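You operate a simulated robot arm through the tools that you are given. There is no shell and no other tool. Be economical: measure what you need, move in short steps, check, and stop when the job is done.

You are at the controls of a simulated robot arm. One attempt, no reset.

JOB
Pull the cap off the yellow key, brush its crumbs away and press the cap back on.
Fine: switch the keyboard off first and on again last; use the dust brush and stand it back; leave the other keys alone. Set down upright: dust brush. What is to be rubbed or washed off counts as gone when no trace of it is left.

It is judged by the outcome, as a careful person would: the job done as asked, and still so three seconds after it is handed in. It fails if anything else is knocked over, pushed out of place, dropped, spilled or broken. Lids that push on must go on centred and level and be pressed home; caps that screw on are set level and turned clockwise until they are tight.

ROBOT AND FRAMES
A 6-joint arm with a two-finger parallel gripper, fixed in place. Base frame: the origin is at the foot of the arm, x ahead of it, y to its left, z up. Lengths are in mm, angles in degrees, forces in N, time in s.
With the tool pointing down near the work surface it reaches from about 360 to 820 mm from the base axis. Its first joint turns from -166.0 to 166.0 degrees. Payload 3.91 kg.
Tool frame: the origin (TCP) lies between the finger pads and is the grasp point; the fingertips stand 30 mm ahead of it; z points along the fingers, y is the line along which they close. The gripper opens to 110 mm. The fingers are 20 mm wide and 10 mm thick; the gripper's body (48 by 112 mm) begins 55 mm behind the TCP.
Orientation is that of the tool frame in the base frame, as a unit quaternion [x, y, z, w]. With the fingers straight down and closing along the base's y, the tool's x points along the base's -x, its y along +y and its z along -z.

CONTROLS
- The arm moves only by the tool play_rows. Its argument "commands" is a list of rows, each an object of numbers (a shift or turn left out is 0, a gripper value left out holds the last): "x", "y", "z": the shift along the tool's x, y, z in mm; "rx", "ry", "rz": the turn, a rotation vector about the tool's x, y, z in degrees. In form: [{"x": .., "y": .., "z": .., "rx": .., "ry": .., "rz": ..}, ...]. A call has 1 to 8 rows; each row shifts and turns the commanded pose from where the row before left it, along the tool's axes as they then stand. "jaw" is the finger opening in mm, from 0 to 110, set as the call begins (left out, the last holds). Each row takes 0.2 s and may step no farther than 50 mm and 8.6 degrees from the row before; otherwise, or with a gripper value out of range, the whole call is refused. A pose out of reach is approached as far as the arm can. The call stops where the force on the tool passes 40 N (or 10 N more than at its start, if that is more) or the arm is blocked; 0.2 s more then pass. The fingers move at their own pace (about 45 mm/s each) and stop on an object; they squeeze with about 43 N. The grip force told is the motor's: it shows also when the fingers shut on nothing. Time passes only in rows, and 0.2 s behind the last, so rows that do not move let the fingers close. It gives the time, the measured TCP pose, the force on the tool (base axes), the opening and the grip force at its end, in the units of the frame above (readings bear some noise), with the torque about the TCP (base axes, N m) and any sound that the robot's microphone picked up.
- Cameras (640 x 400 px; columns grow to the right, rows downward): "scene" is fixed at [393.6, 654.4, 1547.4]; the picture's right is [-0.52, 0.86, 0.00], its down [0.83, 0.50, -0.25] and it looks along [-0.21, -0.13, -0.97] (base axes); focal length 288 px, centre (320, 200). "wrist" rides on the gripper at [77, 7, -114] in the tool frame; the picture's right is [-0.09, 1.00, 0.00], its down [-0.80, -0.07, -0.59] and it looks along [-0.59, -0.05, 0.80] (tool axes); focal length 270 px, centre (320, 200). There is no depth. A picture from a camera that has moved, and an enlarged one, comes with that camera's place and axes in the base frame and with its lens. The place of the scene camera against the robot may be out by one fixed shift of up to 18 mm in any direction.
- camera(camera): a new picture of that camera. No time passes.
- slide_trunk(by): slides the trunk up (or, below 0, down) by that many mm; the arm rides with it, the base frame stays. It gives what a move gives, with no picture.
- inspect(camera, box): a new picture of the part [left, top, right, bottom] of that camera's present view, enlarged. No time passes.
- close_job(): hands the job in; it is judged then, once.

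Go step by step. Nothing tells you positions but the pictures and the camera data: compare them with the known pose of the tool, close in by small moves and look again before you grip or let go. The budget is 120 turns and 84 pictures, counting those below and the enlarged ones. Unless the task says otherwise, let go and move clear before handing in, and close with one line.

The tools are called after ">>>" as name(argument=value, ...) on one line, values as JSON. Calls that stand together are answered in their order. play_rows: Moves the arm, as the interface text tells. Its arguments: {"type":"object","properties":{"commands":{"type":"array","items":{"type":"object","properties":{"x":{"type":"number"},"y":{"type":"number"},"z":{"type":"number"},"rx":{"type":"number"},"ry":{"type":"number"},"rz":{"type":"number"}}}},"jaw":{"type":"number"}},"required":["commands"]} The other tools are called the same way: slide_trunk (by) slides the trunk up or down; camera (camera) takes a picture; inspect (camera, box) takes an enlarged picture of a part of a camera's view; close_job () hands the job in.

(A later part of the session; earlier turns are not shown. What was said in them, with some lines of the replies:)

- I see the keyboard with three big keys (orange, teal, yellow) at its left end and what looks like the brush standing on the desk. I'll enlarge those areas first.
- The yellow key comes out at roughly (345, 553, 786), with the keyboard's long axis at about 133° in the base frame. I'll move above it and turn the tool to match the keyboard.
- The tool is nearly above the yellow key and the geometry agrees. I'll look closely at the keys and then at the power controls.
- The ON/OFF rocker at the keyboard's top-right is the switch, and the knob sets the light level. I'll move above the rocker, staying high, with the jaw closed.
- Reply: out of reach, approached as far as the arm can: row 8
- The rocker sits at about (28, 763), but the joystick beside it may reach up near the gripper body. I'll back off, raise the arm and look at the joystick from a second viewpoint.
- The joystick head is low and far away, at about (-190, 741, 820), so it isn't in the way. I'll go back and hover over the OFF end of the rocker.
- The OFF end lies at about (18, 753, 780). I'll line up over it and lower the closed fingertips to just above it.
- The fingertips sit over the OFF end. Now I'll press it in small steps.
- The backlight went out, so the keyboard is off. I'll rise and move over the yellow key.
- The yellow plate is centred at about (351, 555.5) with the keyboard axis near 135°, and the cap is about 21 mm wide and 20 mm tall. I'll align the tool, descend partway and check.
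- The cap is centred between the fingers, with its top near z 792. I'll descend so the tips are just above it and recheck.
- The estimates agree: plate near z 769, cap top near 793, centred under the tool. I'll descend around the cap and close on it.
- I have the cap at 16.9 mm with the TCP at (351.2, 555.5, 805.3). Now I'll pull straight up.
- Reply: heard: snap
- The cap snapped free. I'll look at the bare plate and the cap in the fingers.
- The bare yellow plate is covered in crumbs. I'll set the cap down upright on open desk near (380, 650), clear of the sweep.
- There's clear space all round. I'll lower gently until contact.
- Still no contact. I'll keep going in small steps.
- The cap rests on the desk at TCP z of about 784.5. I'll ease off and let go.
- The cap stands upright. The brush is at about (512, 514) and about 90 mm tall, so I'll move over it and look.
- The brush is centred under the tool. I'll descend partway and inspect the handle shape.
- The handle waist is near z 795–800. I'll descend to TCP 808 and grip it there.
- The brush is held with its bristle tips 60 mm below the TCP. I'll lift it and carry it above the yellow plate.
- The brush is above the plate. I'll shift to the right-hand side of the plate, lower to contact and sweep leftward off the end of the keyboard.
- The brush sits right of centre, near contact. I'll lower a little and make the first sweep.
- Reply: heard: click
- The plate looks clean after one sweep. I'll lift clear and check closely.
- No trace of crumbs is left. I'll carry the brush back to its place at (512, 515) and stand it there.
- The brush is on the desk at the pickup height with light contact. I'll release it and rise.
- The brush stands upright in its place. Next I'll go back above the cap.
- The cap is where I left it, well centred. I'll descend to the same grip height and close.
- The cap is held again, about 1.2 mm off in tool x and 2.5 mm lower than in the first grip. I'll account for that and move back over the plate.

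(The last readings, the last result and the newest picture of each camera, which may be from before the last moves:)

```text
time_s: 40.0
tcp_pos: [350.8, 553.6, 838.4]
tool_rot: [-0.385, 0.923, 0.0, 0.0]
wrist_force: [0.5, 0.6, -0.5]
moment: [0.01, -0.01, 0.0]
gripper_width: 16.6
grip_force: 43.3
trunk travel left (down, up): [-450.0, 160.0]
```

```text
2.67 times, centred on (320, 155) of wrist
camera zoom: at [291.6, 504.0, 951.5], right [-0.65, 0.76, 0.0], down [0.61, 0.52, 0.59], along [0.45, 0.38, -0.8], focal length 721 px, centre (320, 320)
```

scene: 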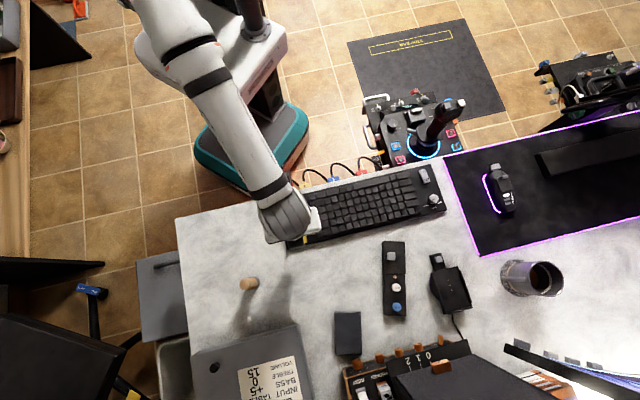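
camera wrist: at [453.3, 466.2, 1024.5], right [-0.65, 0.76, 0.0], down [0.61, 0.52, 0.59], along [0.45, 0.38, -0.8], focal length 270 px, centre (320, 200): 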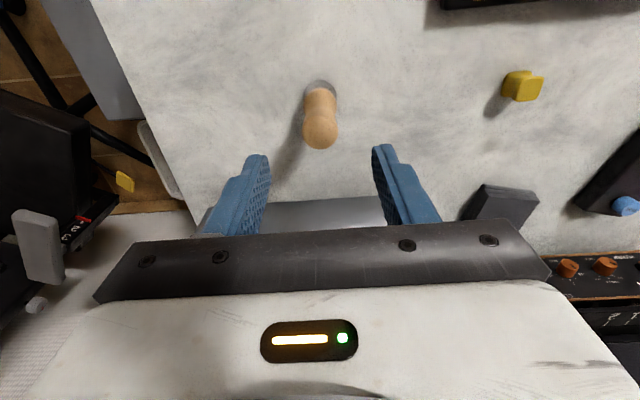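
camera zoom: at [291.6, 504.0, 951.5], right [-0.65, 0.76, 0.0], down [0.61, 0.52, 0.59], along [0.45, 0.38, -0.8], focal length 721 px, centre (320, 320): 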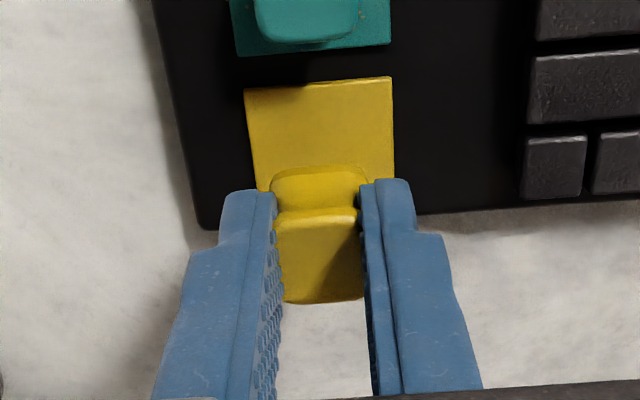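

This looks lined up. I'll descend to just above seating and compare with the picture of the original seated cap.

>>> play_rows(commands=[{"z": 15}, {"z": 10}, {"z": 2}])

>>> inspect(camera="wrist", box=[220, 80, 420, 230])

```text
time_s: 40.8
tcp_pos: [350.3, 553.8, 811.5]
tool_rot: [-0.385, 0.923, -0.001, 0.0]
wrist_force: [0.3, 0.2, 0.1]
moment: [-0.03, 0.03, -0.02]
gripper_width: 16.8
grip_force: 42.9
trunk travel left (down, up): [-450.0, 160.0]
```

```text
2.67 times, centred on (320, 155) of wrist
camera zoom: at [291.1, 504.0, 924.8], right [-0.65, 0.76, 0.0], down [0.61, 0.52, 0.59], along [0.45, 0.38, -0.8], focal length 721 px, centre (320, 320)
```

zoom: 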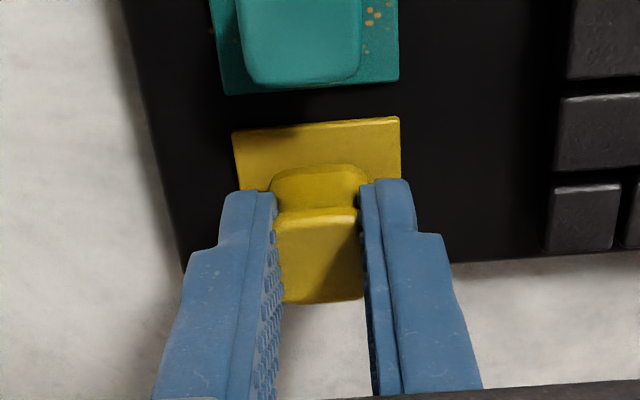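

The cap-to-plate spacing matches the original seated view. Now I'll press it down in small steps.

>>> play_rows(commands=[{"z": 2}, {"z": 1.5}, {"z": 1.5}, {"z": 1.5}, {"z": 1.5}])

>>> inspect(camera="wrist", box=[220, 80, 420, 230])

```text
time_s: 42.0
tcp_pos: [348.8, 554.1, 803.9]
tool_rot: [-0.385, 0.923, 0.0, 0.001]
wrist_force: [-2.8, -0.9, 4.8]
moment: [-0.07, 0.06, -0.03]
gripper_width: 16.9
grip_force: 42.9
trunk travel left (down, up): [-450.0, 160.0]
heard: click, snap
```

```text
2.67 times, centred on (320, 155) of wrist
camera zoom: at [291.0, 504.0, 917.4], right [-0.65, 0.76, 0.0], down [0.61, 0.52, 0.6], along [0.45, 0.38, -0.8], focal length 721 px, centre (320, 320)
```

zoom: 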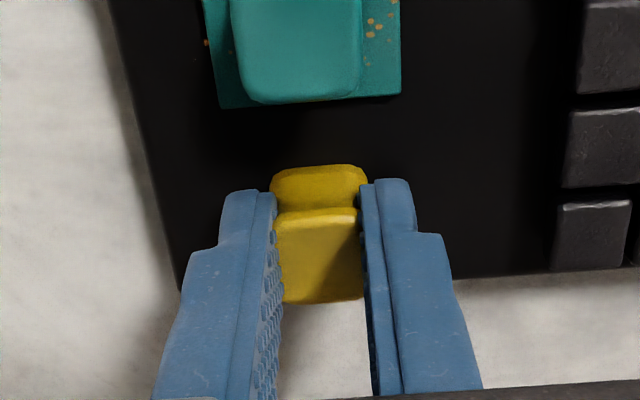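

It clicked and snapped on; the plate is pushed down with the key's travel. I'll let go and watch it come back up.

>>> play_rows(commands=[{"z": -1.5}, {}, {}, {}], jaw=46)

>>> play_rows(commands=[{"z": -20}, {"z": -25}])

>>> inspect(camera="wrist", box=[220, 80, 420, 230])

```text
time_s: 43.0
tcp_pos: [350.2, 553.8, 805.8]
tool_rot: [-0.384, 0.923, 0.0, -0.001]
wrist_force: [-0.1, -0.2, 0.2]
moment: [-0.03, 0.0, -0.01]
gripper_width: 45.9
grip_force: 0.1
trunk travel left (down, up): [-450.0, 160.0]
```

```text
time_s: 43.6
tcp_pos: [349.7, 554.1, 849.9]
tool_rot: [-0.385, 0.923, 0.0, 0.001]
wrist_force: [-0.2, 0.0, -0.6]
moment: [-0.02, -0.04, -0.01]
gripper_width: 45.9
grip_force: 0.0
trunk travel left (down, up): [-450.0, 160.0]
```

```text
2.67 times, centred on (320, 155) of wrist
camera zoom: at [291.1, 504.4, 963.5], right [-0.65, 0.76, 0.0], down [0.61, 0.52, 0.59], along [0.45, 0.38, -0.8], focal length 721 px, centre (320, 320)
```

zoom: 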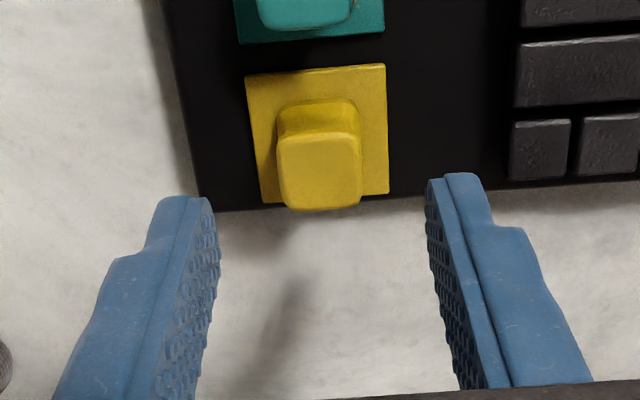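

The key sprang back with the cap centred and level, just as before. I'll close the fingers and push once on the cap top to be sure it is home.

>>> play_rows(commands=[{}, {}, {}], jaw=0)

>>> play_rows(commands=[{"z": 15}, {"z": 8}, {"z": 3}, {"z": 2}, {"z": 2}, {"z": 2}, {"z": 1.5}])

```text
time_s: 44.4
tcp_pos: [349.7, 554.0, 849.8]
tool_rot: [-0.385, 0.923, 0.0, 0.0]
wrist_force: [-0.5, 0.1, 0.5]
moment: [0.01, 0.0, -0.02]
gripper_width: 0.0
grip_force: 23.7
trunk travel left (down, up): [-450.0, 160.0]
```

```text
time_s: 46.0
tcp_pos: [350.9, 553.6, 820.2]
tool_rot: [-0.385, 0.923, 0.002, 0.004]
wrist_force: [3.0, 2.5, 32.3]
moment: [0.02, -0.02, 0.03]
gripper_width: 0.0
grip_force: 38.1
trunk travel left (down, up): [-450.0, 160.0]
heard: click
```

The cap is home and the key bottomed out cleanly. I'll rise, check it, and go to the ON end of the rocker.

>>> play_rows(commands=[{"z": -20}, {"z": -40}, {"z": -15}])

>>> inspect(camera="wrist", box=[240, 30, 400, 150])

>>> play_rows(commands=[{"x": 8, "y": 47}, {"x": 8, "y": 47}, {"x": 8, "y": 47}, {"x": 8, "y": 47}, {"x": 8, "y": 47}, {"x": 8, "y": 47}, {"x": 8, "y": 47}, {"x": 8, "y": 47}])

>>> inspect(camera="wrist", box=[240, 40, 400, 200])

```text
time_s: 46.8
tcp_pos: [350.0, 553.5, 889.8]
tool_rot: [-0.385, 0.923, 0.001, 0.0]
wrist_force: [-0.9, -0.1, -0.2]
moment: [-0.02, 0.0, 0.02]
gripper_width: 0.0
grip_force: 37.4
trunk travel left (down, up): [-450.0, 160.0]
```

```text
3.33 times, centred on (320, 90) of wrist
camera zoom: at [291.1, 504.1, 1004.6], right [-0.65, 0.76, 0.0], down [0.61, 0.52, 0.59], along [0.45, 0.38, -0.8], focal length 901 px, centre (320, 567)
```

zoom: 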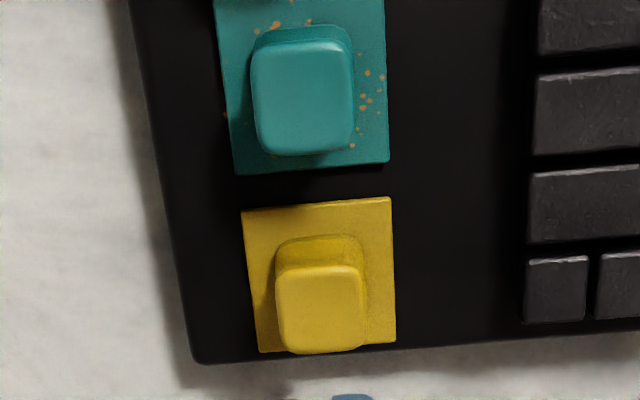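

```text
time_s: 48.6
tcp_pos: [36.4, 767.8, 891.7]
tool_rot: [-0.384, 0.923, -0.002, 0.0]
wrist_force: [-0.5, -0.7, 1.2]
moment: [0.02, 0.0, -0.03]
gripper_width: 0.0
grip_force: 37.1
out of reach, approached as far as the arm can: row 8
trunk travel left (down, up): [-450.0, 160.0]
```

```text
2.50 times, centred on (320, 120) of wrist
camera zoom: at [-22.1, 718.8, 1004.1], right [-0.65, 0.76, 0.0], down [0.61, 0.52, 0.59], along [0.45, 0.38, -0.8], focal length 676 px, centre (320, 400)
```

zoom: 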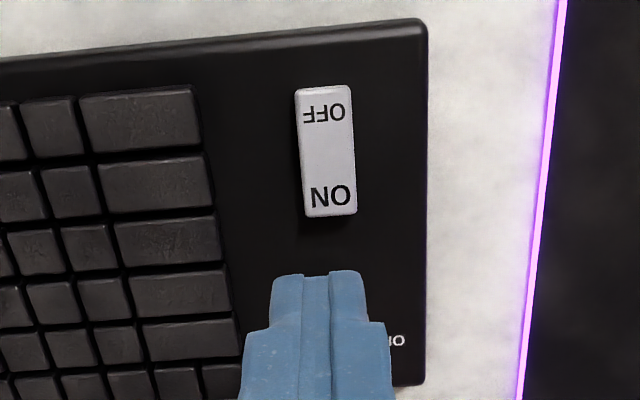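

The yellow key looks right, and the ON end of the rocker is now the raised one. I'll descend above it and recheck my position.

>>> play_rows(commands=[{"z": 30}, {"z": 30}])

>>> inspect(camera="wrist", box=[240, 40, 400, 200])

```text
time_s: 49.2
tcp_pos: [37.6, 766.9, 830.2]
tool_rot: [-0.385, 0.923, 0.0, 0.0]
wrist_force: [0.4, 0.1, 0.0]
moment: [0.0, -0.01, 0.02]
gripper_width: 0.0
grip_force: 37.3
trunk travel left (down, up): [-450.0, 160.0]
```

```text
2.50 times, centred on (320, 120) of wrist
camera zoom: at [-21.4, 718.2, 943.5], right [-0.65, 0.76, 0.0], down [0.61, 0.52, 0.59], along [0.45, 0.38, -0.8], focal length 676 px, centre (320, 400)
```

zoom: 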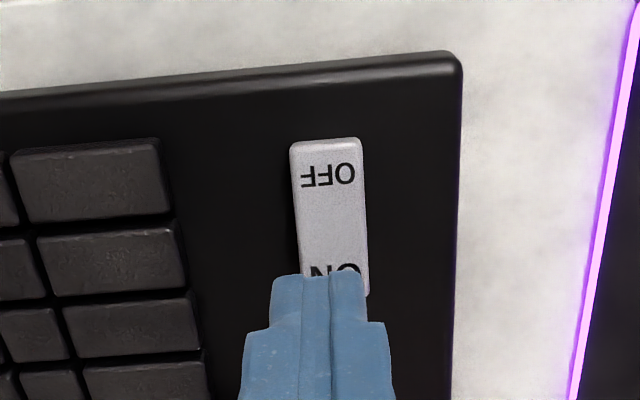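

I need about 4 mm outward and 3 mm to the right. I'll make that shift and press the ON end.

>>> play_rows(commands=[{"x": -4, "y": 3.5, "z": 6}, {"z": 4}, {"z": 4}, {"z": 3}, {"z": 3}, {"z": 2}, {"z": 1}])

>>> inspect(camera="wrist", box=[160, 0, 480, 200])

```text
time_s: 50.8
tcp_pos: [38.9, 772.4, 810.6]
tool_rot: [-0.384, 0.923, 0.002, 0.001]
wrist_force: [2.9, 4.4, 10.6]
moment: [0.03, -0.03, -0.07]
gripper_width: 0.0
grip_force: 37.3
trunk travel left (down, up): [-450.0, 160.0]
```

```text
2.00 times, centred on (320, 100) of wrist
camera zoom: at [-20.1, 723.4, 923.7], right [-0.65, 0.76, 0.0], down [0.61, 0.52, 0.6], along [0.45, 0.39, -0.8], focal length 541 px, centre (320, 400)
```

zoom: 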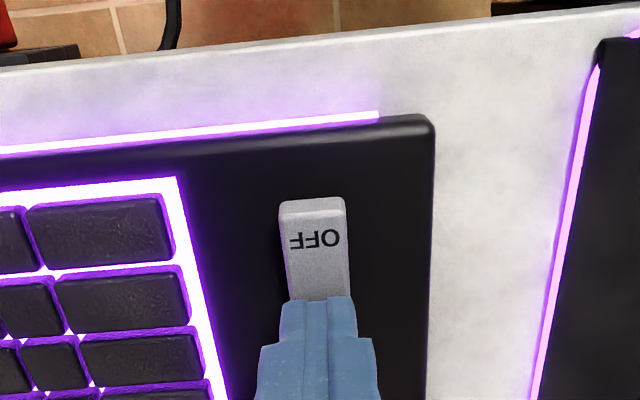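

The keyboard is lit again. I'll rise clear, back away and check the whole scene.

>>> play_rows(commands=[{"z": -30}, {"z": -40}, {"x": 30, "z": -35}, {"x": 35, "z": -30}, {"x": 35, "z": -30}, {"x": 40, "y": -15}, {"x": 40}])

>>> camera(camera="scene")

>>> inspect(camera="scene", box=[230, 150, 450, 300])

```text
time_s: 52.4
tcp_pos: [-77.8, 629.4, 971.2]
tool_rot: [-0.384, 0.923, 0.0, 0.0]
wrist_force: [0.4, 0.1, -1.0]
moment: [0.03, 0.01, 0.02]
gripper_width: 0.0
grip_force: 37.7
out of reach, approached as far as the arm can: row 2
trunk travel left (down, up): [-450.0, 160.0]
```

```text
37 pictures are left
```

scene: 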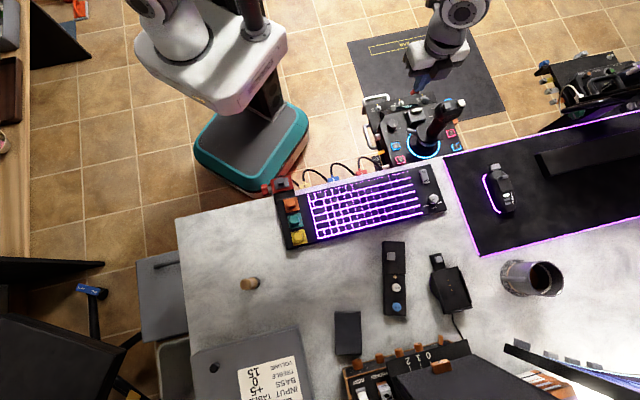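

```text
2.67 times, centred on (340, 225) of scene
camera zoom: at [393.6, 654.4, 1547.4], right [-0.52, 0.86, 0.0], down [0.83, 0.5, -0.25], along [-0.21, -0.13, -0.97], focal length 768 px, centre (267, 133)
```

zoom: 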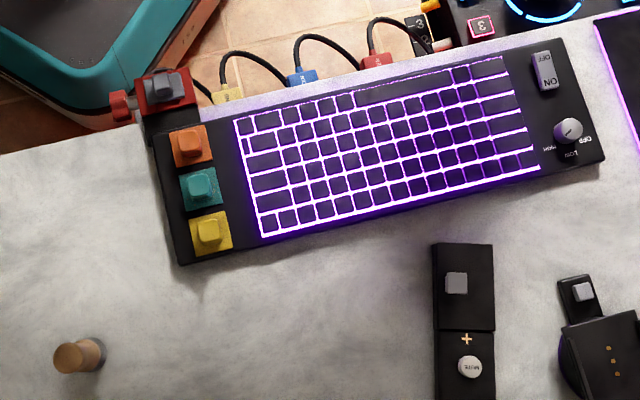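

The keyboard is lit, the yellow cap is on, the brush is standing in its place and nothing else has moved. I'm handing in.

>>> close_job()

```text
The job is handed in.
```

The job is handed in: the keyboard was switched off first, the yellow cap pulled, its crumbs brushed away with no trace left, and the cap pressed back home. The brush stands back in its place and the keyboard is on again.
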